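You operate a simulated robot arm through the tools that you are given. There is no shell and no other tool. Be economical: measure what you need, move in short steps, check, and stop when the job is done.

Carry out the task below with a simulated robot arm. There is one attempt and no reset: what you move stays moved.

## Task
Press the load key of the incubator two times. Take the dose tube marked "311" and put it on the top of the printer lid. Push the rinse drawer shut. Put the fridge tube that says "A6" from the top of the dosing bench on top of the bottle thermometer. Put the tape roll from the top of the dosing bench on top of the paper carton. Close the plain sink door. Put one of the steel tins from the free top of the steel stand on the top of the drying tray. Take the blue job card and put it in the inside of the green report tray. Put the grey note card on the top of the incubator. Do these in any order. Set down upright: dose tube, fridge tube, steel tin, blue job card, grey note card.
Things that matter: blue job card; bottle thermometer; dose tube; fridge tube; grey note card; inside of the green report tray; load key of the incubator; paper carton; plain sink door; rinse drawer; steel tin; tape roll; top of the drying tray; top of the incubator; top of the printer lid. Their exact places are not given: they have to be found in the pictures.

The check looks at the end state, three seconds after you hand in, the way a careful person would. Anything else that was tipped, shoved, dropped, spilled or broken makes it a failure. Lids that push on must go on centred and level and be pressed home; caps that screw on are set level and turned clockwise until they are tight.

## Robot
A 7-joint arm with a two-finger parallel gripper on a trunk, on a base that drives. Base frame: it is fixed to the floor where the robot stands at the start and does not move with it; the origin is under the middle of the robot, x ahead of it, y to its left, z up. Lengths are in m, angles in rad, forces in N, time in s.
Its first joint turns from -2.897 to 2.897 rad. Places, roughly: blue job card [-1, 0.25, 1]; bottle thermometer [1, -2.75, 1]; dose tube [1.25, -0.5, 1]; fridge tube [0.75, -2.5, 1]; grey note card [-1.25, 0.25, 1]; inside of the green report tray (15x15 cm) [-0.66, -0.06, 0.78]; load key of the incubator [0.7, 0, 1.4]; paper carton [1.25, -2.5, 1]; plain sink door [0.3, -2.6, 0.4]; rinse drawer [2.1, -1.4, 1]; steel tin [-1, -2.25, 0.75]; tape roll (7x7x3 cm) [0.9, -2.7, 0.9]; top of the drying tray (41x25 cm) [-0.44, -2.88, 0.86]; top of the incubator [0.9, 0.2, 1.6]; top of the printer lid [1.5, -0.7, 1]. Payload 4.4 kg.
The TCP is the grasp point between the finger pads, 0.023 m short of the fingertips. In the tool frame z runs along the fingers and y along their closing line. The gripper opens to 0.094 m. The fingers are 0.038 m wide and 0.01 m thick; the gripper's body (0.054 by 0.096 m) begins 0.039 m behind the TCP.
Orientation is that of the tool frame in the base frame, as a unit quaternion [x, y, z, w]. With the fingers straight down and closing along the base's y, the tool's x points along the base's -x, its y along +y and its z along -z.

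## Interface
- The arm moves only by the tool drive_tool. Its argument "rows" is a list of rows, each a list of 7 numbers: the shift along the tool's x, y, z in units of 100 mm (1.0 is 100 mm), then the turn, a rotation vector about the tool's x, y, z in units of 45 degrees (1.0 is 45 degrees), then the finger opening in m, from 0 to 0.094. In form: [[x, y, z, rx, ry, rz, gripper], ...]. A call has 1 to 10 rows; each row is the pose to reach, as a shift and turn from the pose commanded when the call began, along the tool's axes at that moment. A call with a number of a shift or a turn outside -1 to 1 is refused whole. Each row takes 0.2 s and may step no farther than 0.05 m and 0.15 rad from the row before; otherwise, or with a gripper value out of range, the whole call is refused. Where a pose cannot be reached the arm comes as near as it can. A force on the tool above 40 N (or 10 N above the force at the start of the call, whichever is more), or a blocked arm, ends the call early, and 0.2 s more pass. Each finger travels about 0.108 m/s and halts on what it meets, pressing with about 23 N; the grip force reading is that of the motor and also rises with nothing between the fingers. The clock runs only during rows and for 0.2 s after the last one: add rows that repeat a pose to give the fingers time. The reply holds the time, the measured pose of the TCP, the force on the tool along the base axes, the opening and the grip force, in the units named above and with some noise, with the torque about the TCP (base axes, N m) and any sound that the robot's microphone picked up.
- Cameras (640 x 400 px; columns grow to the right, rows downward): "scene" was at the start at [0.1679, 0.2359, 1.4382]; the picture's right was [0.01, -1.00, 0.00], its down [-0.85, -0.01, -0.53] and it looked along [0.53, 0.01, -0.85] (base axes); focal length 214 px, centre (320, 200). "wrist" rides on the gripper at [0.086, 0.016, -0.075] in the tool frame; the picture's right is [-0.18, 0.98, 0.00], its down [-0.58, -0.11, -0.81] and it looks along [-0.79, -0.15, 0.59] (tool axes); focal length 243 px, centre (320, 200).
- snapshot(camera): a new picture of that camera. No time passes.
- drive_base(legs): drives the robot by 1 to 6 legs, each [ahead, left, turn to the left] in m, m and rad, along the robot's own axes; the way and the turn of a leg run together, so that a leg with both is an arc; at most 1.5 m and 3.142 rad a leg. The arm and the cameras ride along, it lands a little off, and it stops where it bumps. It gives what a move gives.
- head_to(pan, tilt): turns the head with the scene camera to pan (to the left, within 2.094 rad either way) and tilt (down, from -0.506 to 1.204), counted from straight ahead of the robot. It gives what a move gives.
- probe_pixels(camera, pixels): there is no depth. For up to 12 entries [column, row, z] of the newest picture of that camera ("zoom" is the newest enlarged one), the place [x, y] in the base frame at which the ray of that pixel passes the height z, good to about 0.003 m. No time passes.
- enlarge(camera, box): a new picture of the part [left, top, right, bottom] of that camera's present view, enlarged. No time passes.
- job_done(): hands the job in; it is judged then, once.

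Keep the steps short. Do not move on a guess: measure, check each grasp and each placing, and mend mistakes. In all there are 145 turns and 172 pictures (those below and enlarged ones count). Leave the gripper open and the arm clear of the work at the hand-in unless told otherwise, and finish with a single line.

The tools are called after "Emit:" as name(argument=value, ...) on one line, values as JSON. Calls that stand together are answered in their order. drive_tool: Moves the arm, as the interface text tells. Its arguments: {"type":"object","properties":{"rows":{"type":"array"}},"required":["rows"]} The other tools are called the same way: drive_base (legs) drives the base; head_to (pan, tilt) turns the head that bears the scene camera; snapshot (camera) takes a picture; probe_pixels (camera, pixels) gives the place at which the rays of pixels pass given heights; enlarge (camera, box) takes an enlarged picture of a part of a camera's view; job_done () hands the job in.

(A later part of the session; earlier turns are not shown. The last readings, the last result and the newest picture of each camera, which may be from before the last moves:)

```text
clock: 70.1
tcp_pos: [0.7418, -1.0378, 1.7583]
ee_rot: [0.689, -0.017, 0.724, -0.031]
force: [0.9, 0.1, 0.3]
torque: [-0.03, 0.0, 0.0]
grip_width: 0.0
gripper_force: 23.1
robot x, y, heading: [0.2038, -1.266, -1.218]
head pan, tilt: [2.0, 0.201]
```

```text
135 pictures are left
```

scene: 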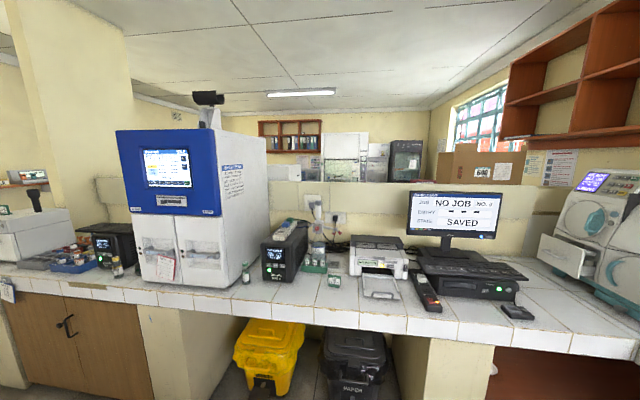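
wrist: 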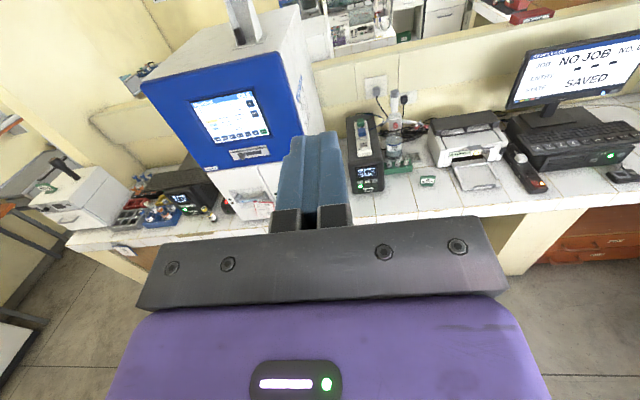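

Passing freely. Continue the swing past the mast.

Emit:
drive_tool(rows=[[0, 0.25, 0.1, 0, 0, 0, 0], [0, 0.5, 0.2, 0, 0, 0, 0], [0, 0.75, 0.3, 0, 0, 0, 0], [0, 1, 0.4, 0, 0, 0, 0]])

Emit:
drive_tool(rows=[[0, 0.25, 0.1, 0, 0, 0, 0], [0, 0.5, 0.2, 0, 0, 0, 0], [0, 0.75, 0.3, 0, 0, 0, 0], [0, 1, 0.4, 0, 0, 0, 0]])

Emit:
drive_tool(rows=[[0, 0.25, 0.05, -0.05, 0, 0, 0], [0, 0.5, 0.1, -0.1, 0, 0, 0], [0, 0.75, 0.15, -0.15, 0, 0, 0], [0, 1, 0.2, -0.2, 0, 0, 0]])

Emit:
drive_tool(rows=[[0, 0.25, 0, -0.1, 0, 0, 0], [0, 0.5, 0, -0.2, 0, 0, 0], [0, 0.75, 0, -0.25, 0, 0, 0], [0, 1, 0, -0.3, 0, 0, 0]])

Emit:
drive_tool(rows=[[0, 0.25, 0, -0.1, 0, 0, 0], [0, 0.5, 0, -0.2, 0, 0, 0], [0, 0.75, 0, -0.25, 0, 0, 0], [0, 1, 0, -0.3, 0, 0, 0]])

Emit:
drive_tool(rows=[[0, 0.25, 0, -0.1, 0, 0, 0], [0, 0.5, 0, -0.2, 0, 0, 0], [0, 0.75, 0, -0.25, 0, 0, 0], [0, 1, 0, -0.3, 0, 0, 0]])

Emit:
drive_tool(rows=[[0, 0.25, 0, -0.1, 0, 0, 0], [0, 0.5, 0, -0.2, 0, 0, 0], [0, 0.75, 0, -0.25, 0, 0, 0], [0, 1, 0, -0.3, 0, 0, 0]])

Emit:
drive_tool(rows=[[0, 0.25, 0, -0.05, 0, 0, 0], [0, 0.5, 0, -0.1, 0, 0, 0], [0, 0.75, 0, -0.1, 0, 0, 0], [0, 1, 0, -0.1, 0, 0, 0]])

Emit:
head_to(pan=0, tilt=0.5)

Emit:
snapshot(camera="scene")

Emit:
snapshot(camera="wrist")

```text
clock: 71.1
tcp_pos: [0.7833, -1.1358, 1.7545]
ee_rot: [0.688, -0.015, 0.724, -0.032]
force: [0.3, 0.7, 0.1]
torque: [0.0, 0.03, -0.06]
grip_width: 0.0
gripper_force: 23.0
robot x, y, heading: [0.2074, -1.269, -1.224]
head pan, tilt: [2.0, 0.201]
```

```text
clock: 72.1
tcp_pos: [0.8271, -1.2353, 1.7486]
ee_rot: [0.688, -0.016, 0.724, -0.031]
force: [-0.2, -0.1, 0.8]
torque: [0.0, 0.0, -0.02]
grip_width: 0.0
gripper_force: 22.7
robot x, y, heading: [0.2017, -1.2691, -1.224]
head pan, tilt: [2.0, 0.201]
```

```text
clock: 73.1
tcp_pos: [0.8487, -1.3358, 1.7436]
ee_rot: [0.689, -0.073, 0.721, 0.023]
force: [-0.6, 0.6, -0.8]
torque: [0.01, 0.02, 0.0]
grip_width: 0.0
gripper_force: 22.9
robot x, y, heading: [0.2081, -1.2679, -1.225]
head pan, tilt: [2.0, 0.201]
```

```text
clock: 74.1
tcp_pos: [0.8349, -1.4333, 1.7363]
ee_rot: [0.682, -0.157, 0.707, 0.104]
force: [0.2, -0.1, 0.0]
torque: [0.0, -0.03, 0.02]
grip_width: 0.0
gripper_force: 23.1
robot x, y, heading: [0.2061, -1.2707, -1.221]
head pan, tilt: [2.0, 0.201]
```

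```text
clock: 75.1
tcp_pos: [0.7982, -1.5258, 1.7285]
ee_rot: [0.665, -0.238, 0.684, 0.183]
force: [0.8, 0.8, 0.2]
torque: [-0.01, 0.01, -0.01]
grip_width: 0.0
gripper_force: 23.7
robot x, y, heading: [0.2072, -1.2685, -1.22]
head pan, tilt: [2.0, 0.201]
```

```text
clock: 76.1
tcp_pos: [0.743, -1.6086, 1.7205]
ee_rot: [0.639, -0.316, 0.651, 0.261]
force: [-0.2, 0.7, 0.6]
torque: [0.0, -0.02, 0.0]
grip_width: 0.0
gripper_force: 22.9
robot x, y, heading: [0.2065, -1.2692, -1.217]
head pan, tilt: [2.0, 0.201]
```

```text
clock: 77.1
tcp_pos: [0.6681, -1.6742, 1.7117]
ee_rot: [0.603, -0.392, 0.609, 0.334]
force: [-0.5, -0.8, -1.1]
torque: [0.01, -0.03, -0.02]
grip_width: 0.0
gripper_force: 22.6
robot x, y, heading: [0.2047, -1.276, -1.219]
head pan, tilt: [2.0, 0.201]
```

```text
clock: 78.1
tcp_pos: [0.5812, -1.7231, 1.7048]
ee_rot: [0.59, -0.416, 0.594, 0.356]
force: [0.4, -0.4, -0.7]
torque: [-0.03, 0.02, -0.03]
grip_width: 0.0
gripper_force: 23.3
robot x, y, heading: [0.2062, -1.2732, -1.223]
head pan, tilt: [2.0, 0.201]
```

```text
clock: 80.0
tcp_pos: [0.5802, -1.722, 1.7051]
ee_rot: [0.59, -0.416, 0.593, 0.357]
force: [-0.9, -0.5, -0.1]
torque: [-0.04, -0.02, 0.01]
grip_width: 0.0
gripper_force: 23.2
robot x, y, heading: [0.2096, -1.2691, -1.219]
head pan, tilt: [0.0, 0.499]
```

```text
134 pictures are left
```

scene: 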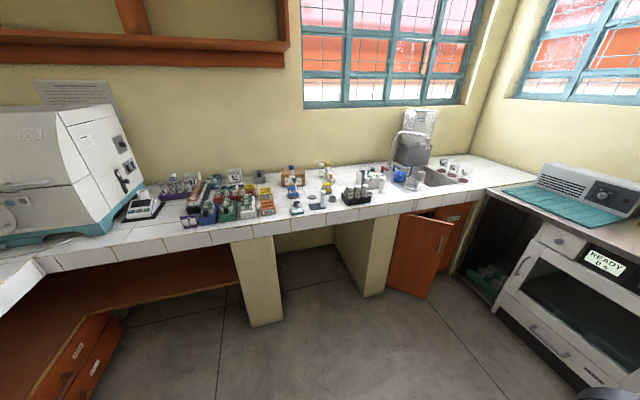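

```text
133 pictures are left
```

wrist: 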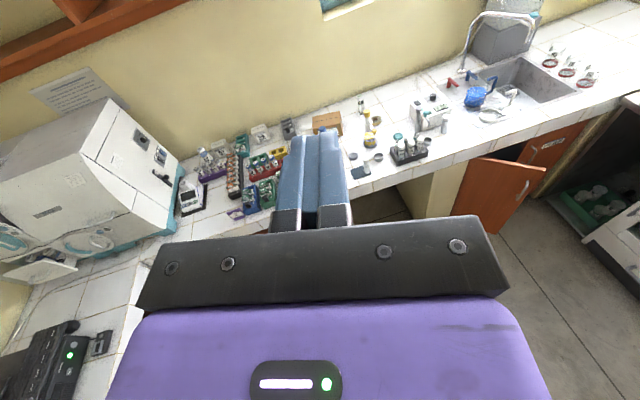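

The arm is now in front with the fingers horizontal. Lower to about key height, then drive to face the incubator (heading 0.611).

Emit:
drive_tool(rows=[[-0.25, 0, 0, 0, 0, 0, 0], [-0.5, 0, 0, 0, 0, 0, 0], [-0.75, 0, 0, 0, 0, 0, 0], [-1, 0, 0, 0, 0, 0, 0]])

Emit:
drive_tool(rows=[[-0.25, 0, 0, 0, 0, 0, 0], [-0.5, 0, 0, 0, 0, 0, 0], [-0.75, 0, 0, 0, 0, 0, 0], [-1, 0, 0, 0, 0, 0, 0]])

Emit:
drive_tool(rows=[[-0.25, 0, 0, 0, 0, 0, 0], [-0.5, 0, 0, 0, 0, 0, 0], [-0.75, 0, 0, 0, 0, 0, 0], [-1, 0, 0, 0, 0, 0, 0]])

Emit:
drive_base(legs=[[0, 0, 1.83], [0.4, 0.6, 0]])

Emit:
snapshot(camera="scene")

Emit:
snapshot(camera="wrist")

```text
clock: 81.0
tcp_pos: [0.5834, -1.7139, 1.605]
ee_rot: [0.59, -0.416, 0.593, 0.357]
force: [0.4, -0.4, 0.1]
torque: [0.03, 0.01, 0.0]
grip_width: 0.0
gripper_force: 22.9
robot x, y, heading: [0.2024, -1.2722, -1.226]
head pan, tilt: [0.0, 0.499]
```

```text
clock: 82.0
tcp_pos: [0.5883, -1.7089, 1.5034]
ee_rot: [0.59, -0.415, 0.594, 0.356]
force: [-0.2, 0.9, 0.8]
torque: [-0.02, -0.02, 0.02]
grip_width: 0.0
gripper_force: 22.7
robot x, y, heading: [0.2075, -1.2702, -1.223]
head pan, tilt: [0.0, 0.499]
```

```text
clock: 83.0
tcp_pos: [0.5949, -1.7022, 1.4049]
ee_rot: [0.59, -0.415, 0.594, 0.356]
force: [-0.7, -0.2, -0.1]
torque: [0.01, -0.01, 0.0]
grip_width: 0.0002
gripper_force: 22.7
robot x, y, heading: [0.2109, -1.2752, -1.221]
head pan, tilt: [0.0, 0.499]
```

```text
clock: 91.3
tcp_pos: [0.5324, -0.0604, 1.4044]
ee_rot: [0.691, 0.208, 0.647, -0.246]
force: [0.3, 0.0, 0.9]
torque: [-0.03, 0.0, 0.0]
grip_width: 0.0
gripper_force: 23.0
robot x, y, heading: [0.2047, -0.5404, 0.586]
head pan, tilt: [0.0, 0.499]
```

```text
132 pictures are left
```

scene: 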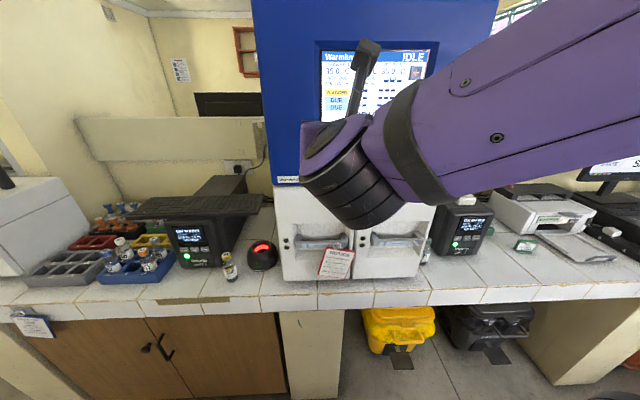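

```text
131 pictures are left
```

wrist: 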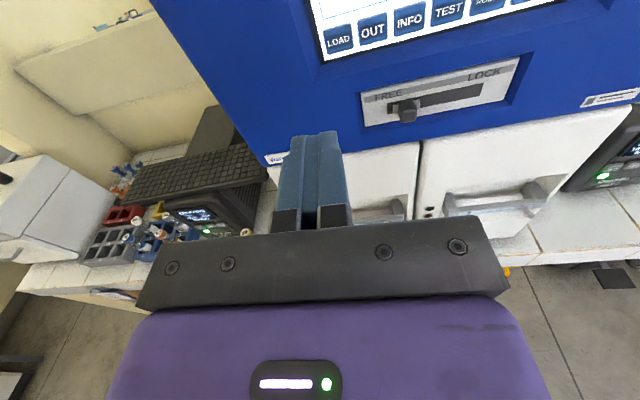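

Re-measure LOAD from the wrist picture (339,40).

Emit:
probe_pixels(camera="wrist", pixels=[[339, 40, 1.37], [339, 40, 1.38], [339, 40, 1.39], [339, 40, 1.4], [407, 110, 1.3]])

```text
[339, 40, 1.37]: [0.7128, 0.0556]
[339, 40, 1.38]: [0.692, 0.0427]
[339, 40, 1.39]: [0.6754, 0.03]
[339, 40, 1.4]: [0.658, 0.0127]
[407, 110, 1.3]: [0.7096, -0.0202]
```

Emit:
drive_tool(rows=[[-0.03, 0.1, 0.33, 0, 0, 0, 0], [-0.06, 0.17, 0.67, 0, 0, 0, 0], [-0.06, 0.17, 1, 0, 0, 0, 0], [-0.06, 0.17, 1, 0, 0, 0, 0]])

Emit:
enlarge(camera="wrist", box=[240, 0, 480, 150])

Emit:
probe_pixels(camera="zoom", pixels=[[220, 250, 1.38], [220, 250, 1.39]])

```text
clock: 92.3
tcp_pos: [0.6219, -0.0135, 1.3922]
ee_rot: [0.691, 0.207, 0.647, -0.246]
force: [-0.2, 0.0, 0.3]
torque: [-0.02, 0.0, 0.01]
grip_width: 0.0001
gripper_force: 22.4
robot x, y, heading: [0.2037, -0.5401, 0.591]
head pan, tilt: [0.0, 0.499]
```

```text
2.67 times, centred on (360, 75) of wrist
```

zoom: 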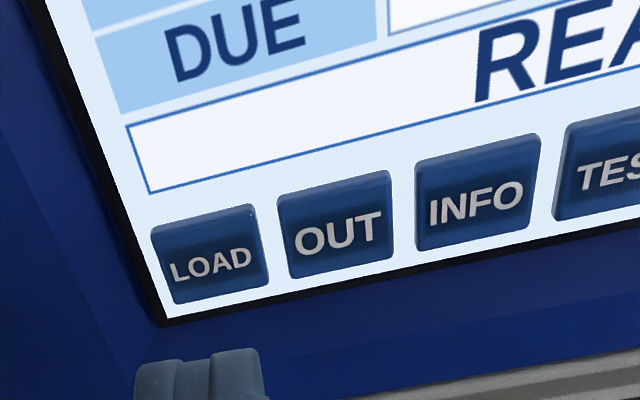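

```text
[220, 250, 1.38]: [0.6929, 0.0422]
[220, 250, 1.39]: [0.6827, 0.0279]
```

Aligned; gap about 5–6 cm. Advance 4.5 cm then slow steps until contact shows.

Emit:
drive_tool(rows=[[-0.03, 0, 0.3, 0, 0, 0, 0], [-0.03, 0, 0.45, 0, 0, 0, 0], [-0.03, 0, 0.48, 0, 0, 0, 0], [-0.03, 0, 0.51, 0, 0, 0, 0], [-0.03, 0, 0.54, 0, 0, 0, 0], [-0.03, 0, 0.56, 0, 0, 0, 0]])

Emit:
enlarge(camera="wrist", box=[240, 0, 480, 150])

```text
clock: 93.7
tcp_pos: [0.6642, 0.0202, 1.3882]
ee_rot: [0.691, 0.208, 0.647, -0.247]
force: [-6.8, -4.4, -1.0]
torque: [0.04, -0.01, -0.08]
grip_width: 0.0
gripper_force: 22.9
robot x, y, heading: [0.2007, -0.5437, 0.59]
head pan, tilt: [0.0, 0.499]
heard: click
```

```text
2.67 times, centred on (360, 75) of wrist
```

zoom: 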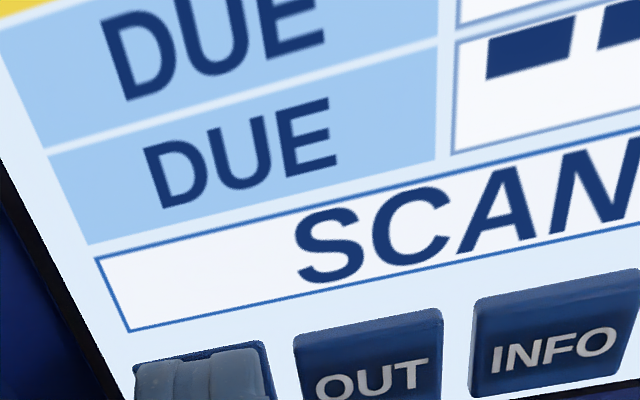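

One click heard, screen says "SCAN…". Back off 2 cm and press a second time, then retreat.

Emit:
drive_tool(rows=[[0, 0, -0.1, 0, 0, 0, 0], [0, 0, -0.2, 0, 0, 0, 0], [0, 0, -0.2, 0, 0, 0, 0], [0, 0, -0.2, 0, 0, 0, 0]])

Emit:
drive_tool(rows=[[0, 0, 0.1, 0, 0, 0, 0], [0, 0, 0.14, 0, 0, 0, 0], [0, 0, 0.17, 0, 0, 0, 0], [0, 0, 0.2, 0, 0, 0, 0], [0, 0, 0.2, 0, 0, 0, 0]])

Emit:
drive_tool(rows=[[0, 0, -0.2, 0, 0, 0, 0], [0, 0, -0.5, 0, 0, 0, 0], [0, 0, -1, 0, 0, 0, 0]])

Emit:
snapshot(camera="wrist")

```text
clock: 94.7
tcp_pos: [0.6497, 0.0086, 1.3893]
ee_rot: [0.692, 0.206, 0.647, -0.246]
force: [0.5, 0.5, -0.3]
torque: [-0.01, -0.03, 0.0]
grip_width: 0.0
gripper_force: 23.2
robot x, y, heading: [0.2063, -0.5399, 0.588]
head pan, tilt: [0.0, 0.499]
```

```text
clock: 95.9
tcp_pos: [0.6665, 0.0189, 1.3887]
ee_rot: [0.691, 0.207, 0.647, -0.247]
force: [-5.4, -5.5, 1.5]
torque: [0.1, -0.07, -0.05]
grip_width: 0.0001
gripper_force: 22.6
robot x, y, heading: [0.203, -0.5434, 0.591]
head pan, tilt: [0.0, 0.499]
heard: click
```

```text
clock: 96.7
tcp_pos: [0.5868, -0.041, 1.39]
ee_rot: [0.692, 0.207, 0.647, -0.246]
force: [0.5, 0.1, -0.9]
torque: [0.04, 0.0, -0.02]
grip_width: 0.0
gripper_force: 23.3
robot x, y, heading: [0.2018, -0.5424, 0.593]
head pan, tilt: [0.0, 0.499]
```

```text
128 pictures are left
```

wrist: 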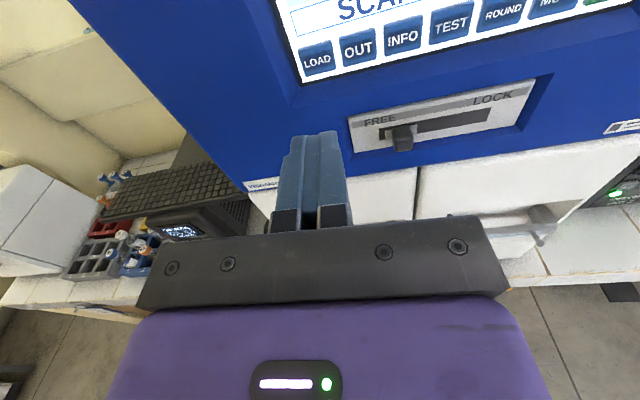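

Both presses registered. Next the dose tube: back off, drive right along the bench about 0.55 m, and look.

Emit:
drive_base(legs=[[-0.12, 0, 0.02], [0, -0.58, 0]])

Emit:
head_to(pan=0.0, tilt=0.55)

Emit:
snapshot(camera="scene")

Emit:
snapshot(camera="wrist")

```text
clock: 100.9
tcp_pos: [0.8086, -0.5778, 1.3908]
ee_rot: [0.688, 0.217, 0.643, -0.256]
force: [0.4, 0.1, -0.1]
torque: [0.01, 0.0, 0.02]
grip_width: 0.0
gripper_force: 22.5
robot x, y, heading: [0.443, -1.0874, 0.617]
head pan, tilt: [0.0, 0.499]
```

```text
clock: 101.5
tcp_pos: [0.809, -0.5789, 1.3907]
ee_rot: [0.688, 0.218, 0.643, -0.256]
force: [-0.2, 0.5, -0.6]
torque: [-0.02, -0.01, -0.03]
grip_width: 0.0001
gripper_force: 22.6
robot x, y, heading: [0.4433, -1.0882, 0.613]
head pan, tilt: [0.0, 0.55]
```

```text
127 pictures are left
```

scene: 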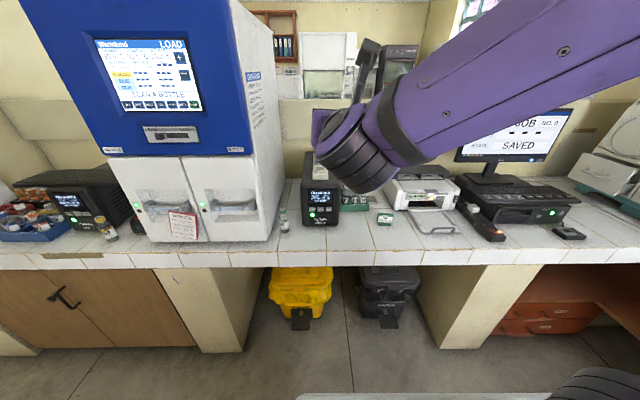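

```text
126 pictures are left
```

wrist: 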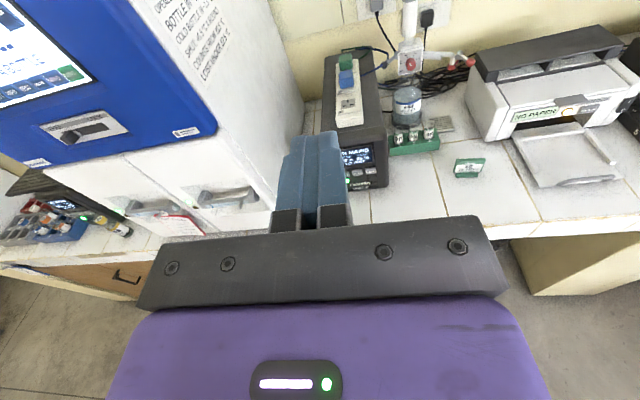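

A green rack with three vials is at wrist (412,138). Enlarge.

Emit:
enlarge(camera="wrist", box=[370, 95, 482, 165])

Emit:
enlarge(camera="wrist", box=[440, 20, 640, 200])

Emit:
probe_pixels(camera="wrist", pixels=[[413, 147, 0.93], [413, 147, 0.95], [397, 155, 0.9], [434, 149, 0.9], [545, 45, 1.05], [490, 60, 1.05], [545, 45, 1.1], [612, 45, 1.05]])

```text
5.71 times, centred on (426, 130) of wrist
```

zoom: 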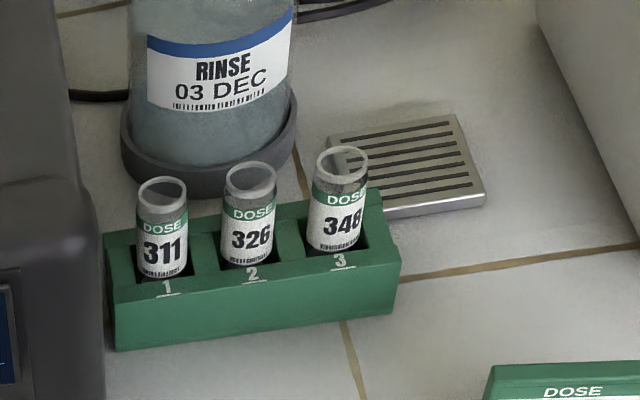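

```text
2.22 times, centred on (540, 110) of wrist
```

zoom: 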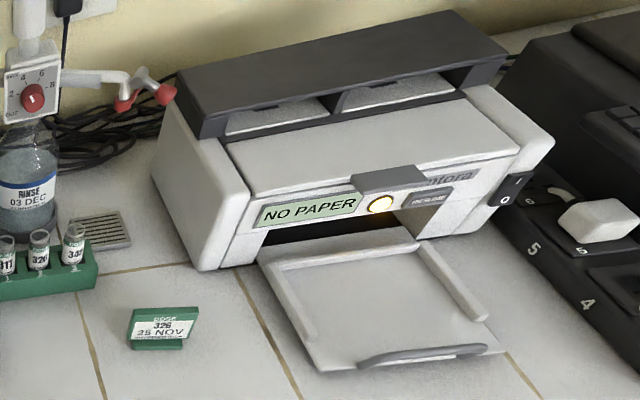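

```text
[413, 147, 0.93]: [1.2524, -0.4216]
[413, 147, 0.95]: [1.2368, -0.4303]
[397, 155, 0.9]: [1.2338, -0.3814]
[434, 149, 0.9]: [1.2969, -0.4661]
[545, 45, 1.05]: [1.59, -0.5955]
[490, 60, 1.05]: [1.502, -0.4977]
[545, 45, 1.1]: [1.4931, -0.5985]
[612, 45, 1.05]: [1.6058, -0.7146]
```

311 is the left tube, close beside the dark UPS. Drive 0.2 m forward, then turn the tool to point down with the closing line front-back (camera on the right side) and view from above.

Emit:
drive_base(legs=[[0.2, 0, 0]])

Emit:
drive_tool(rows=[[0, 0, 0, -0.077, -0.077, 0.077, 0.02], [0, 0, 0, -0.154, -0.154, 0.154, 0.04], [0, 0, 0, -0.231, -0.231, 0.231, 0.04], [0, 0, 0, -0.308, -0.308, 0.308, 0.04], [0, 0, 0, -0.385, -0.385, 0.385, 0.04], [0, 0, 0, -0.462, -0.462, 0.462, 0.04], [0, 0, 0, -0.539, -0.539, 0.539, 0.04], [0, 0, 0, -0.616, -0.616, 0.616, 0.04], [0, 0, 0, -0.693, -0.693, 0.693, 0.04], [0, 0, 0, -0.77, -0.77, 0.77, 0.04]])

Emit:
drive_tool(rows=[[0, 0, 0, -0.077, -0.077, 0.077, 0.04], [0, 0, 0, -0.154, -0.154, 0.154, 0.04], [0, 0, 0, -0.231, -0.231, 0.231, 0.04], [0, 0, 0, -0.308, -0.308, 0.308, 0.04], [0, 0, 0, -0.385, -0.385, 0.385, 0.04], [0, 0, 0, -0.462, -0.462, 0.462, 0.04], [0, 0, 0, -0.539, -0.539, 0.539, 0.04], [0, 0, 0, -0.616, -0.616, 0.616, 0.04], [0, 0, 0, -0.693, -0.693, 0.693, 0.04], [0, 0, 0, -0.77, -0.77, 0.77, 0.04]])

Emit:
snapshot(camera="scene")

Emit:
snapshot(camera="wrist")

```text
clock: 103.1
tcp_pos: [0.974, -0.4639, 1.391]
ee_rot: [0.689, 0.216, 0.644, -0.255]
force: [0.7, 0.8, -0.2]
torque: [-0.02, -0.03, 0.0]
grip_width: 0.0
gripper_force: 23.0
robot x, y, heading: [0.6059, -0.9732, 0.62]
head pan, tilt: [0.0, 0.55]
```

```text
clock: 105.3
tcp_pos: [0.9736, -0.4634, 1.3911]
ee_rot: [0.918, -0.124, 0.347, -0.145]
force: [-0.6, -0.9, -0.5]
torque: [-0.01, 0.02, -0.03]
grip_width: 0.04
gripper_force: 0.0
robot x, y, heading: [0.6095, -0.9724, 0.616]
head pan, tilt: [0.0, 0.55]
```

```text
clock: 107.7
tcp_pos: [1.2094, -0.6389, 1.3899]
ee_rot: [0.716, -0.697, -0.042, -0.01]
force: [1.6, -1.6, -0.8]
torque: [0.07, 0.08, 0.0]
grip_width: 0.0398
gripper_force: 0.2
out of reach, approached as far as the arm can: row 7, 8
robot x, y, heading: [0.6043, -0.9727, 0.619]
head pan, tilt: [0.0, 0.55]
stopped in row 10: the arm was blocked; the commanded pose is now the measured one
```

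```text
123 pictures are left
```

scene: 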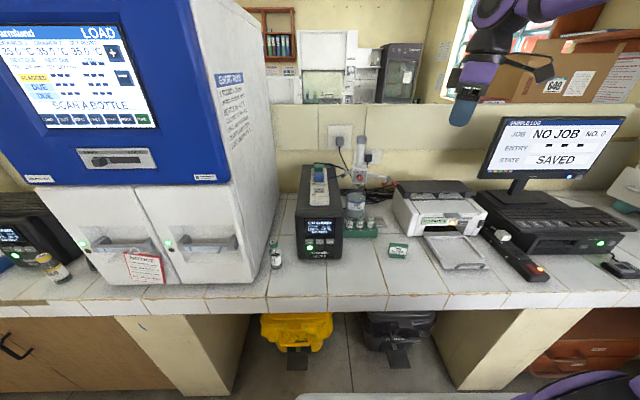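

```text
122 pictures are left
```

wrist: 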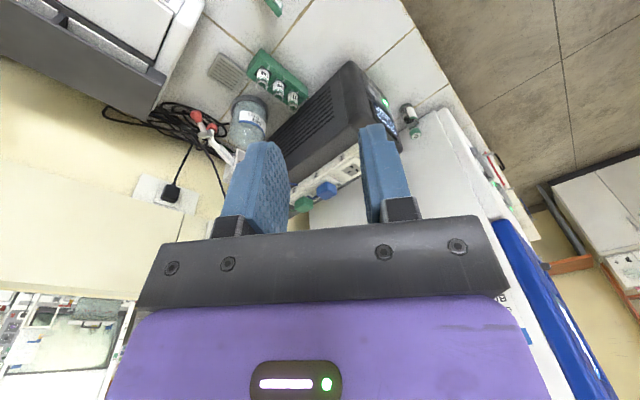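

The arm has settled with the tool down but yawed 35° off. Correct the yaw and take pictures.

Emit:
drive_tool(rows=[[0, 0, 0, 0, 0, -0.13, 0.04], [0, 0, 0, 0, 0, -0.26, 0.04], [0, 0, 0, 0, 0, -0.39, 0.04], [0, 0, 0, 0, 0, -0.52, 0.04], [0, 0, 0, 0, 0, -0.65, 0.04], [0, 0, 0, 0, 0, -0.78, 0.04]])

Emit:
enlarge(camera="scene", box=[280, 150, 520, 300])

Emit:
snapshot(camera="wrist")

```text
clock: 109.1
tcp_pos: [1.2062, -0.6343, 1.3906]
ee_rot: [0.894, -0.447, -0.035, -0.022]
force: [-0.7, -0.2, -0.3]
torque: [0.01, 0.0, -0.04]
grip_width: 0.04
gripper_force: 0.0
robot x, y, heading: [0.6059, -0.9727, 0.615]
head pan, tilt: [0.0, 0.55]
```

```text
2.67 times, centred on (400, 225) of scene
```

zoom: 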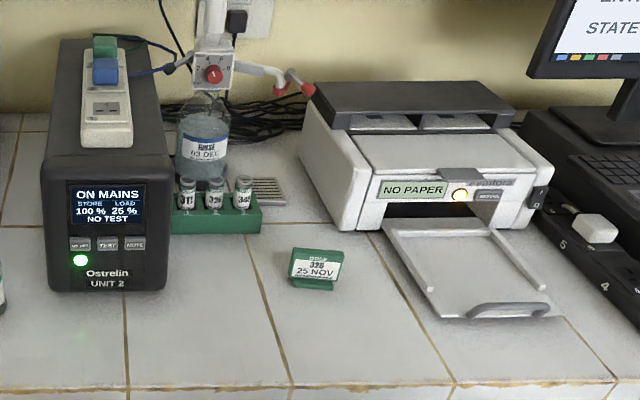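

```text
120 pictures are left
```

wrist: 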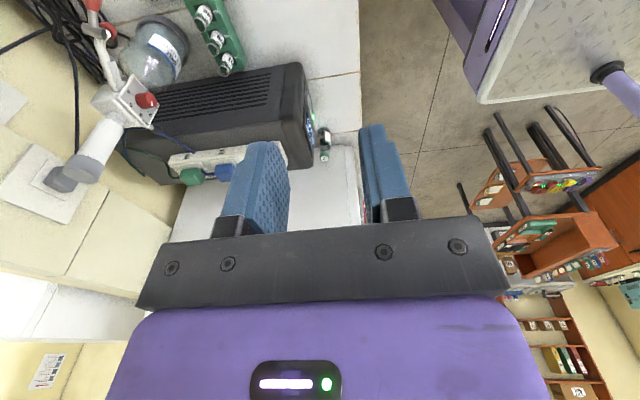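

Triangulate tube 311 and rack, UPS edge, and the printer lid from both views.

Emit:
probe_pixels(camera="zoom", pixels=[[187, 182, 0.95], [187, 182, 1.0], [245, 181, 0.95], [245, 181, 1.0], [262, 231, 0.9], [340, 228, 0.9], [355, 130, 1.05], [523, 165, 1.05], [375, 175, 1.05], [500, 105, 1.05], [168, 160, 1.05], [168, 285, 0.9]])

Emit:
enlarge(camera="wrist", box=[140, 0, 300, 100])

Emit:
probe_pixels(camera="zoom", pixels=[[344, 246, 0.95], [344, 246, 1.0], [255, 55, 0.95], [255, 55, 1.0], [410, 270, 0.9]])

```text
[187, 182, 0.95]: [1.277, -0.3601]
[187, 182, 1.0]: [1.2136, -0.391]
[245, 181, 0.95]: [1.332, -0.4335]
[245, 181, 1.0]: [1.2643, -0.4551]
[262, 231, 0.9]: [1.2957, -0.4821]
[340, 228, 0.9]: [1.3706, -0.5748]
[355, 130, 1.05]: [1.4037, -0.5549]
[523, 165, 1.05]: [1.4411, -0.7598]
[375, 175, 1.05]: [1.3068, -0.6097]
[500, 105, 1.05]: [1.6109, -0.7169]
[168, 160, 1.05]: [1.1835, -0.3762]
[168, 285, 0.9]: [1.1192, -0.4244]
```

```text
4.00 times, centred on (220, 50) of wrist
```

zoom: 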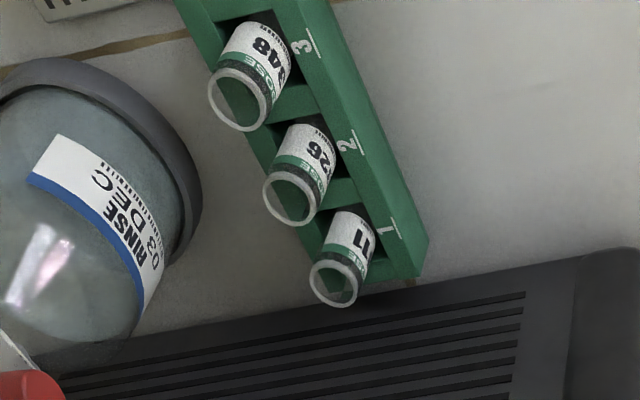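

```text
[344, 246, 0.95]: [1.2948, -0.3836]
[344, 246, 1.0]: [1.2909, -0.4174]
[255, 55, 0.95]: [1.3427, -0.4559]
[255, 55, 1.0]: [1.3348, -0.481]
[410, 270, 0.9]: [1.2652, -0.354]
```

Emit:
probe_pixels(camera="zoom", pixels=[[336, 279, 0.9], [336, 279, 0.95], [336, 279, 1.0], [241, 98, 0.9], [241, 98, 0.95], [241, 98, 1.0], [290, 195, 0.95], [420, 275, 0.9], [420, 275, 0.93], [640, 248, 1.0], [540, 265, 1.05], [420, 287, 1.05]])

```text
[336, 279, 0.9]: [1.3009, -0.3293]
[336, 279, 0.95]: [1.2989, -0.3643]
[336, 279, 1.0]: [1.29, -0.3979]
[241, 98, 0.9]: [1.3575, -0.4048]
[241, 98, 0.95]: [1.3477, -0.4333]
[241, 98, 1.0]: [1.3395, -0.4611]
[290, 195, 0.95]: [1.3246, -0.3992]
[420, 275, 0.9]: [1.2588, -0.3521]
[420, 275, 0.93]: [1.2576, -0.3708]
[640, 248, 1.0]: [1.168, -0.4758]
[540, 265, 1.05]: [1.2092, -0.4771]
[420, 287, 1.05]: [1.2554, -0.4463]
```

Tube 311's mouth is at (1.302, −0.350, 0.93); gap to the UPS is sufficient. Drive the base a bit closer, then move above the tube.

Emit:
drive_base(legs=[[0.06, 0.1, 0]])

Emit:
snapshot(camera="scene")

```text
clock: 110.3
tcp_pos: [1.197, -0.5169, 1.3896]
ee_rot: [0.894, -0.447, -0.036, -0.022]
force: [0.1, -0.7, -0.6]
torque: [0.02, 0.0, -0.02]
grip_width: 0.0398
gripper_force: 0.1
robot x, y, heading: [0.6004, -0.8537, 0.614]
head pan, tilt: [0.0, 0.55]
```

```text
118 pictures are left
```

scene: 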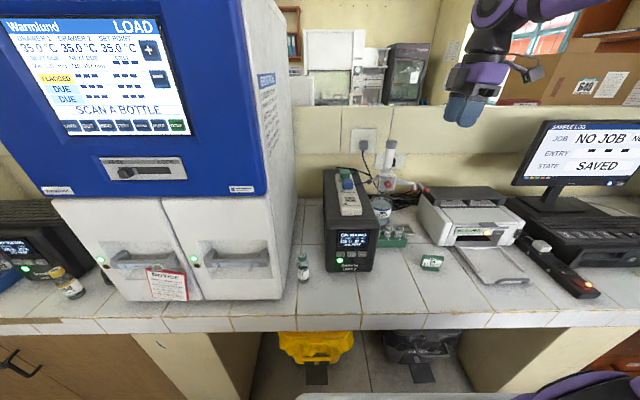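

Move horizontally above the tube, then descend to z≈1.09 and check.

Emit:
drive_tool(rows=[[-0.12, -0.31, 0, 0, 0, 0, 0.044], [-0.24, -0.61, 0.02, 0, 0, 0, 0.044], [-0.35, -0.92, 0.04, 0, 0, 0, 0.044]])

Emit:
drive_tool(rows=[[-0.12, -0.31, 0, 0, 0, 0, 0.044], [-0.24, -0.61, 0.02, 0, 0, 0, 0.044], [-0.35, -0.92, 0.04, 0, 0, 0, 0.044]])

Emit:
drive_tool(rows=[[0.03, 0, 0.33, 0, 0, 0, 0.044], [0.06, 0, 0.67, 0, 0, 0, 0.044], [0.08, 0.01, 1, 0, 0, 0, 0.044]])

Emit:
drive_tool(rows=[[0.03, 0, 0.33, 0, 0, 0, 0.044], [0.06, 0, 0.67, 0, 0, 0, 0.044], [0.08, 0.01, 1, 0, 0, 0, 0.044]])

Emit:
drive_tool(rows=[[0.03, 0, 0.33, 0, 0, 0, 0.044], [0.06, 0, 0.67, 0, 0, 0, 0.044], [0.08, 0.01, 1, 0, 0, 0, 0.044]])

Emit:
snapshot(camera="wrist")

Emit:
enlarge(camera="scene", box=[300, 130, 540, 280])

```text
clock: 111.1
tcp_pos: [1.2493, -0.435, 1.3905]
ee_rot: [0.894, -0.447, -0.037, -0.022]
force: [-0.4, 0.4, 0.9]
torque: [0.05, -0.02, -0.03]
grip_width: 0.044
gripper_force: 0.0
robot x, y, heading: [0.6001, -0.8558, 0.624]
head pan, tilt: [0.0, 0.55]
```

```text
clock: 111.9
tcp_pos: [1.3012, -0.3514, 1.3922]
ee_rot: [0.894, -0.447, -0.036, -0.022]
force: [-1.0, -0.3, 1.3]
torque: [0.05, 0.0, -0.01]
grip_width: 0.0441
gripper_force: 0.0
robot x, y, heading: [0.599, -0.8611, 0.617]
head pan, tilt: [0.0, 0.55]
```

```text
clock: 112.7
tcp_pos: [1.2985, -0.3506, 1.2896]
ee_rot: [0.894, -0.446, -0.037, -0.021]
force: [-0.2, -0.3, -0.4]
torque: [0.04, -0.02, 0.01]
grip_width: 0.044
gripper_force: 0.0
robot x, y, heading: [0.5993, -0.8561, 0.62]
head pan, tilt: [0.0, 0.55]
```

```text
clock: 113.5
tcp_pos: [1.2994, -0.3499, 1.19]
ee_rot: [0.894, -0.447, -0.036, -0.022]
force: [-0.1, 0.0, -0.2]
torque: [0.02, -0.01, 0.02]
grip_width: 0.0439
gripper_force: 0.1
robot x, y, heading: [0.5947, -0.8574, 0.62]
head pan, tilt: [0.0, 0.55]
```

```text
clock: 114.3
tcp_pos: [1.3015, -0.3499, 1.0896]
ee_rot: [0.894, -0.447, -0.036, -0.022]
force: [-0.6, 0.1, 0.3]
torque: [0.0, -0.05, -0.01]
grip_width: 0.0442
gripper_force: 0.1
robot x, y, heading: [0.5977, -0.8533, 0.62]
head pan, tilt: [0.0, 0.55]
```

```text
117 pictures are left
```

wrist: 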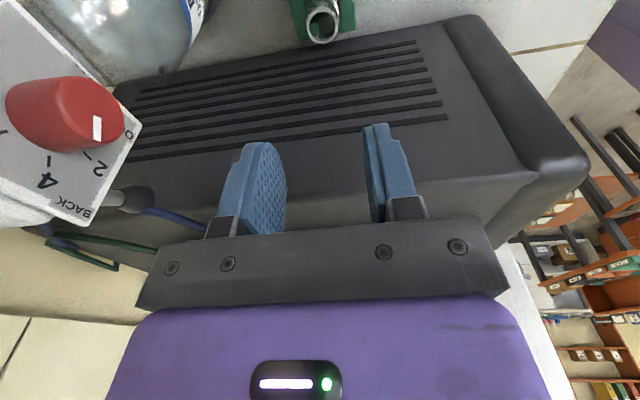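

```text
2.67 times, centred on (420, 205) of scene
```

zoom: 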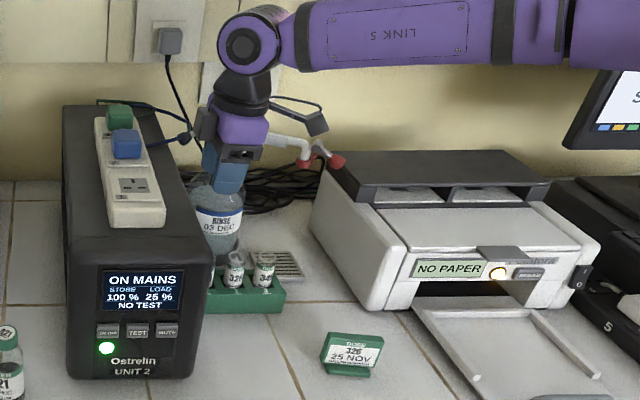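

Check clearance: probe bottle edge and tube mouth in the current wrist view.

Emit:
probe_pixels(camera="wrist", pixels=[[322, 20, 0.93], [205, 8, 0.95], [195, 35, 1.0], [205, 8, 0.9], [143, 125, 1.1], [143, 125, 1.05], [123, 110, 1.12]])

Emit:
enlarge(camera="scene", box=[360, 160, 440, 250])

```text
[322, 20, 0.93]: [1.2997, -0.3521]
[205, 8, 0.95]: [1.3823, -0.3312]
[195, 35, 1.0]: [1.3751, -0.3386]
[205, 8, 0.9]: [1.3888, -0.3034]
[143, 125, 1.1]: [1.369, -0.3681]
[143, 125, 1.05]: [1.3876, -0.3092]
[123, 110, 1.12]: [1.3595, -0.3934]
```

```text
4.44 times, centred on (400, 205) of scene
```

zoom: 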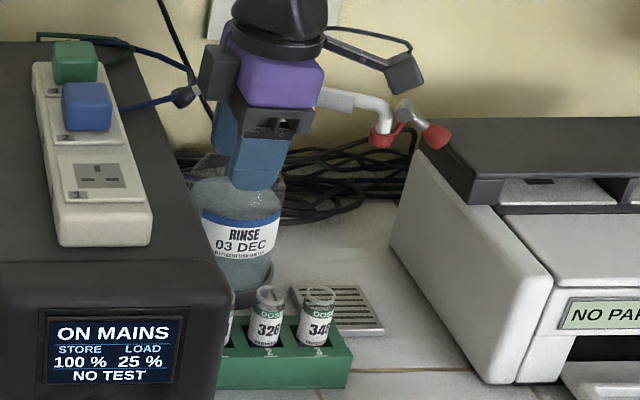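

Clearances look adequate. Descend in two steps to z≈0.935.

Emit:
drive_tool(rows=[[0.02, 0, 0.25, 0, 0, 0, 0.044], [0.04, 0, 0.5, 0, 0, 0, 0.044], [0.06, 0, 0.75, 0, 0, 0, 0.044], [0.08, 0.01, 1, 0, 0, 0, 0.044]])

Emit:
enlarge(camera="scene", box=[350, 170, 446, 260])

Emit:
snapshot(camera="wrist")

```text
clock: 115.3
tcp_pos: [1.2987, -0.3497, 0.9872]
ee_rot: [0.894, -0.446, -0.036, -0.022]
force: [0.0, -0.3, 0.3]
torque: [-0.03, -0.04, 0.0]
grip_width: 0.044
gripper_force: 0.0
robot x, y, heading: [0.5928, -0.8553, 0.616]
head pan, tilt: [0.0, 0.55]
```

```text
4.44 times, centred on (398, 215) of scene
```

zoom: 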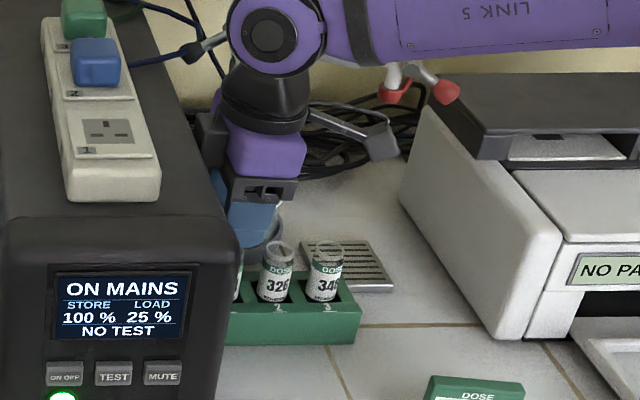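

```text
113 pictures are left
```

wrist: 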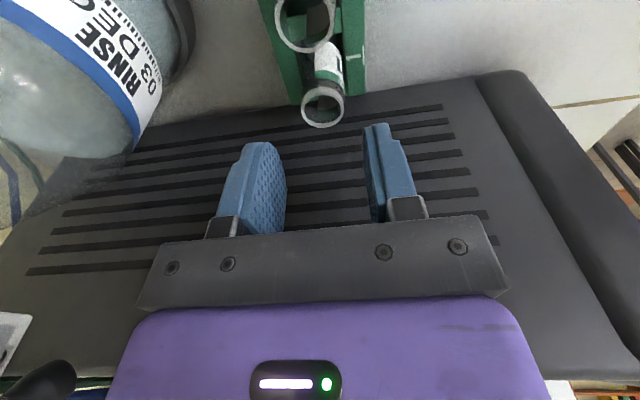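

Mouth centred between the fingers. Descend 5.2 cm more, then close.

Emit:
drive_tool(rows=[[0.01, 0, 0.15, 0, 0, 0, 0.044], [0.025, 0, 0.3, 0, 0, 0, 0.044], [0.035, 0, 0.42, 0, 0, 0, 0.044], [0.04, 0, 0.52, 0, 0, 0, 0.044]])

Emit:
snapshot(camera="wrist")

```text
clock: 116.3
tcp_pos: [1.3018, -0.3495, 0.9355]
ee_rot: [0.894, -0.446, -0.036, -0.021]
force: [-0.1, -0.6, 0.3]
torque: [0.0, -0.02, -0.03]
grip_width: 0.044
gripper_force: 0.1
robot x, y, heading: [0.5983, -0.8533, 0.612]
head pan, tilt: [0.0, 0.55]
```

```text
112 pictures are left
```

wrist: 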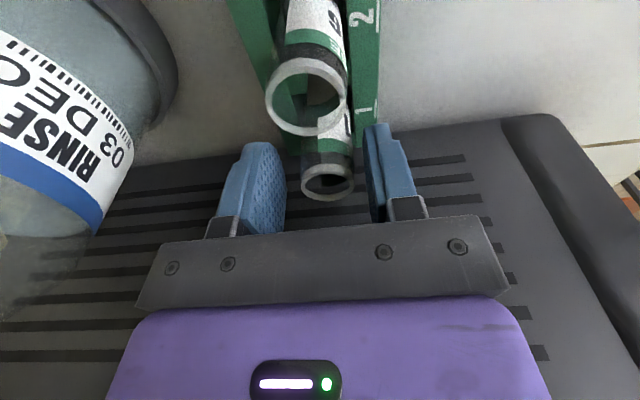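

The tube is between the pads. Close and lift 8 cm.

Emit:
drive_tool(rows=[[0, 0, 0, 0, 0, 0, 0.03], [0, 0, 0, 0, 0, 0, 0.01], [0, 0, 0, 0, 0, 0, 0.01], [0, 0, 0, 0, 0, 0, 0.01]])

Emit:
drive_tool(rows=[[-0.016, 0, -0.2, 0, 0, 0, 0.01], [-0.03, 0, -0.4, 0, 0, 0, 0.01], [-0.05, 0, -0.7, 0, 0, 0, 0.01], [-0.08, -0.01, -1, 0, 0, 0, 0.01]])

Emit:
snapshot(camera="wrist")

Emit:
enlarge(camera="scene", box=[340, 130, 500, 250])

```text
clock: 117.3
tcp_pos: [1.3005, -0.3496, 0.9358]
ee_rot: [0.893, -0.447, -0.036, -0.021]
force: [-2.7, -2.6, -0.3]
torque: [-0.12, 0.13, 0.02]
grip_width: 0.0248
gripper_force: 22.6
robot x, y, heading: [0.6025, -0.8588, 0.613]
head pan, tilt: [0.0, 0.55]
```

```text
clock: 118.3
tcp_pos: [1.3024, -0.3489, 1.0363]
ee_rot: [0.894, -0.447, -0.035, -0.023]
force: [-0.3, 0.5, 0.2]
torque: [0.03, 0.01, 0.02]
grip_width: 0.0246
gripper_force: 22.9
robot x, y, heading: [0.594, -0.8556, 0.618]
head pan, tilt: [0.0, 0.55]
```

```text
111 pictures are left
```

wrist: 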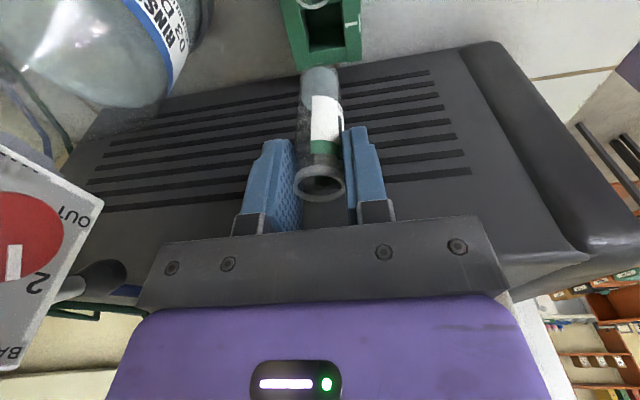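

```text
3.33 times, centred on (420, 190) of scene
```

zoom: 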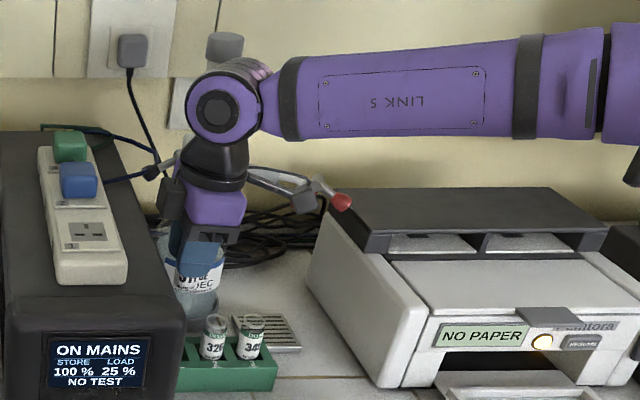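

Tube 311 is held (2.5 cm wide). Lift clear, then move right to above the printer.

Emit:
drive_tool(rows=[[-0.03, 0, -0.33, 0, 0, 0, 0.01], [-0.06, 0, -0.67, 0, 0, 0, 0.01], [-0.08, -0.01, -1, 0, 0, 0, 0.01]])

Emit:
drive_tool(rows=[[-0.03, 0, -0.33, 0, 0, 0, 0.01], [-0.06, 0, -0.67, 0, 0, 0, 0.01], [-0.08, -0.01, -1, 0, 0, 0, 0.01]])

Emit:
drive_tool(rows=[[0.28, 0.05, 0, 0, 0, 0, 0.01], [0.56, 0.1, -0.04, 0, 0, 0, 0.01], [0.84, 0.165, -0.07, 0, 0, 0, 0.01]])

Emit:
drive_tool(rows=[[0.28, 0.05, 0, 0, 0, 0, 0.01], [0.56, 0.1, -0.04, 0, 0, 0, 0.01], [0.84, 0.165, -0.07, 0, 0, 0, 0.01]])

Emit:
drive_tool(rows=[[0.28, 0.05, 0, 0, 0, 0, 0.01], [0.56, 0.1, -0.04, 0, 0, 0, 0.01], [0.84, 0.165, -0.07, 0, 0, 0, 0.01]])

Emit:
snapshot(camera="wrist")

Emit:
snapshot(camera="scene")

```text
clock: 119.1
tcp_pos: [1.3013, -0.3498, 1.1388]
ee_rot: [0.894, -0.447, -0.036, -0.022]
force: [0.6, 0.8, -0.4]
torque: [-0.02, 0.02, -0.02]
grip_width: 0.0247
gripper_force: 22.8
robot x, y, heading: [0.5967, -0.8541, 0.619]
head pan, tilt: [0.0, 0.55]
```

```text
clock: 119.9
tcp_pos: [1.3033, -0.349, 1.2365]
ee_rot: [0.894, -0.446, -0.036, -0.022]
force: [-0.5, 0.2, -1.4]
torque: [-0.01, 0.03, 0.01]
grip_width: 0.0244
gripper_force: 23.8
robot x, y, heading: [0.6017, -0.8525, 0.619]
head pan, tilt: [0.0, 0.55]
```

```text
clock: 120.7
tcp_pos: [1.34, -0.4244, 1.2376]
ee_rot: [0.894, -0.446, -0.036, -0.023]
force: [0.5, 1.2, -0.2]
torque: [-0.07, 0.0, 0.0]
grip_width: 0.0246
gripper_force: 23.0
robot x, y, heading: [0.5955, -0.8565, 0.617]
head pan, tilt: [0.0, 0.55]
```

```text
clock: 121.5
tcp_pos: [1.3767, -0.5035, 1.2367]
ee_rot: [0.894, -0.445, -0.036, -0.022]
force: [-0.6, 1.1, 0.0]
torque: [-0.03, -0.01, 0.02]
grip_width: 0.0246
gripper_force: 22.6
robot x, y, heading: [0.5982, -0.8539, 0.616]
head pan, tilt: [0.0, 0.55]
```

```text
clock: 122.3
tcp_pos: [1.4156, -0.5811, 1.2368]
ee_rot: [0.894, -0.446, -0.036, -0.021]
force: [-0.2, 0.3, 0.2]
torque: [0.0, -0.04, -0.01]
grip_width: 0.0247
gripper_force: 22.7
robot x, y, heading: [0.5974, -0.8542, 0.62]
head pan, tilt: [0.0, 0.55]
```

```text
109 pictures are left
```

wrist: 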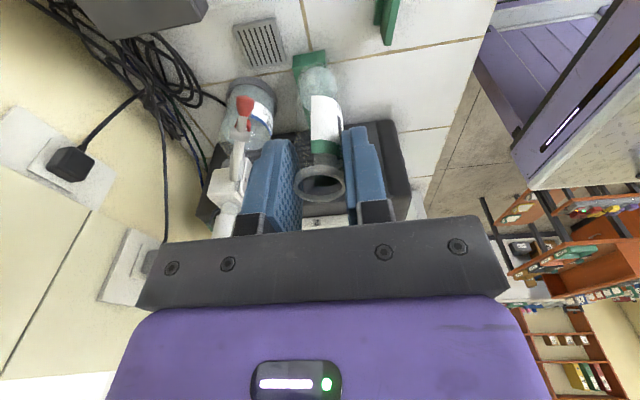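

```text
108 pictures are left
```

scene: 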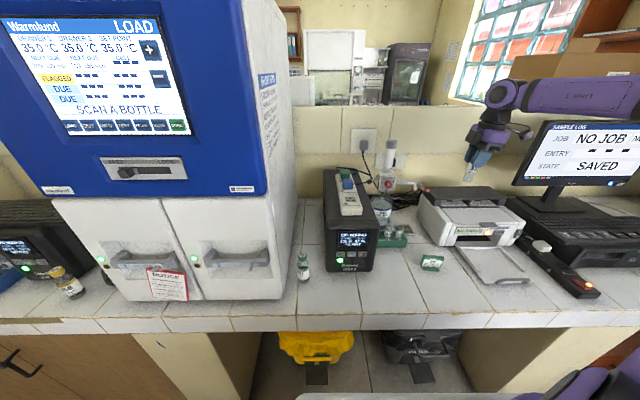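

Enlarge the printer in the scene view for lid geometry.

Emit:
enlarge(camera="scene", box=[400, 120, 560, 220])

Emit:
enlarge(camera="scene", box=[400, 180, 560, 280])

```text
4.00 times, centred on (480, 170) of scene
```

zoom: 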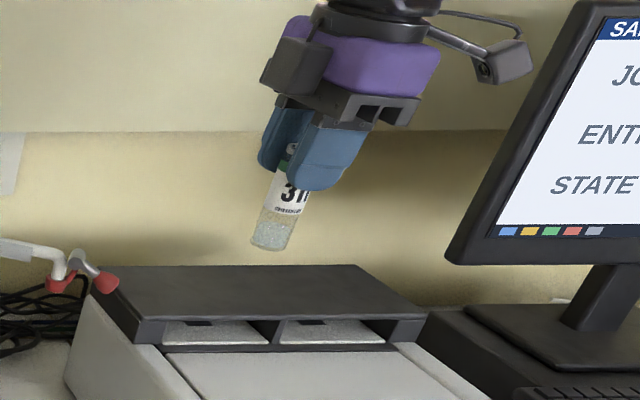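

```text
4.00 times, centred on (480, 230) of scene
```

zoom: 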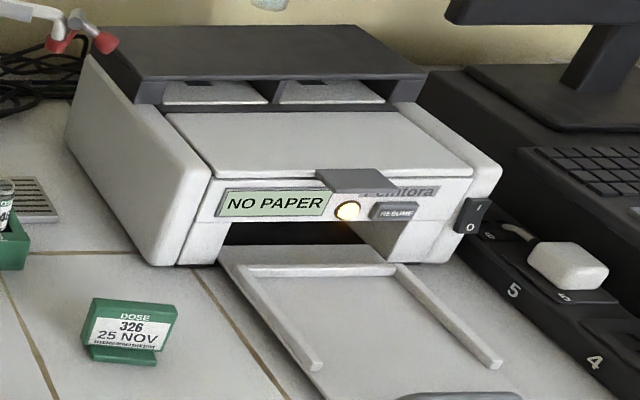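

Emit:
probe_pixels(camera="zoom", pixels=[[310, 143, 1.0], [310, 143, 0.97], [165, 113, 1.0], [400, 112, 1.0], [215, 178, 1.0], [470, 175, 1.0], [265, 52, 1.02], [265, 52, 1.05], [180, 265, 0.88], [428, 262, 0.88], [100, 30, 1.05], [425, 72, 1.05]])

```text
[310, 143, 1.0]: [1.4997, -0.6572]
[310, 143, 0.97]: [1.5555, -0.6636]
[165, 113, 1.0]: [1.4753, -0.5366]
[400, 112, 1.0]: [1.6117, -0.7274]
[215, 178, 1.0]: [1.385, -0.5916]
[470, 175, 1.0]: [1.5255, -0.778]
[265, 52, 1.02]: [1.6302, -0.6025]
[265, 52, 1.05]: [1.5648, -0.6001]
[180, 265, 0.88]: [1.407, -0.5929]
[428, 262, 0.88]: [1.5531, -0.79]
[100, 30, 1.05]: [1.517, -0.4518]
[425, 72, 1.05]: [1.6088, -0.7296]
```

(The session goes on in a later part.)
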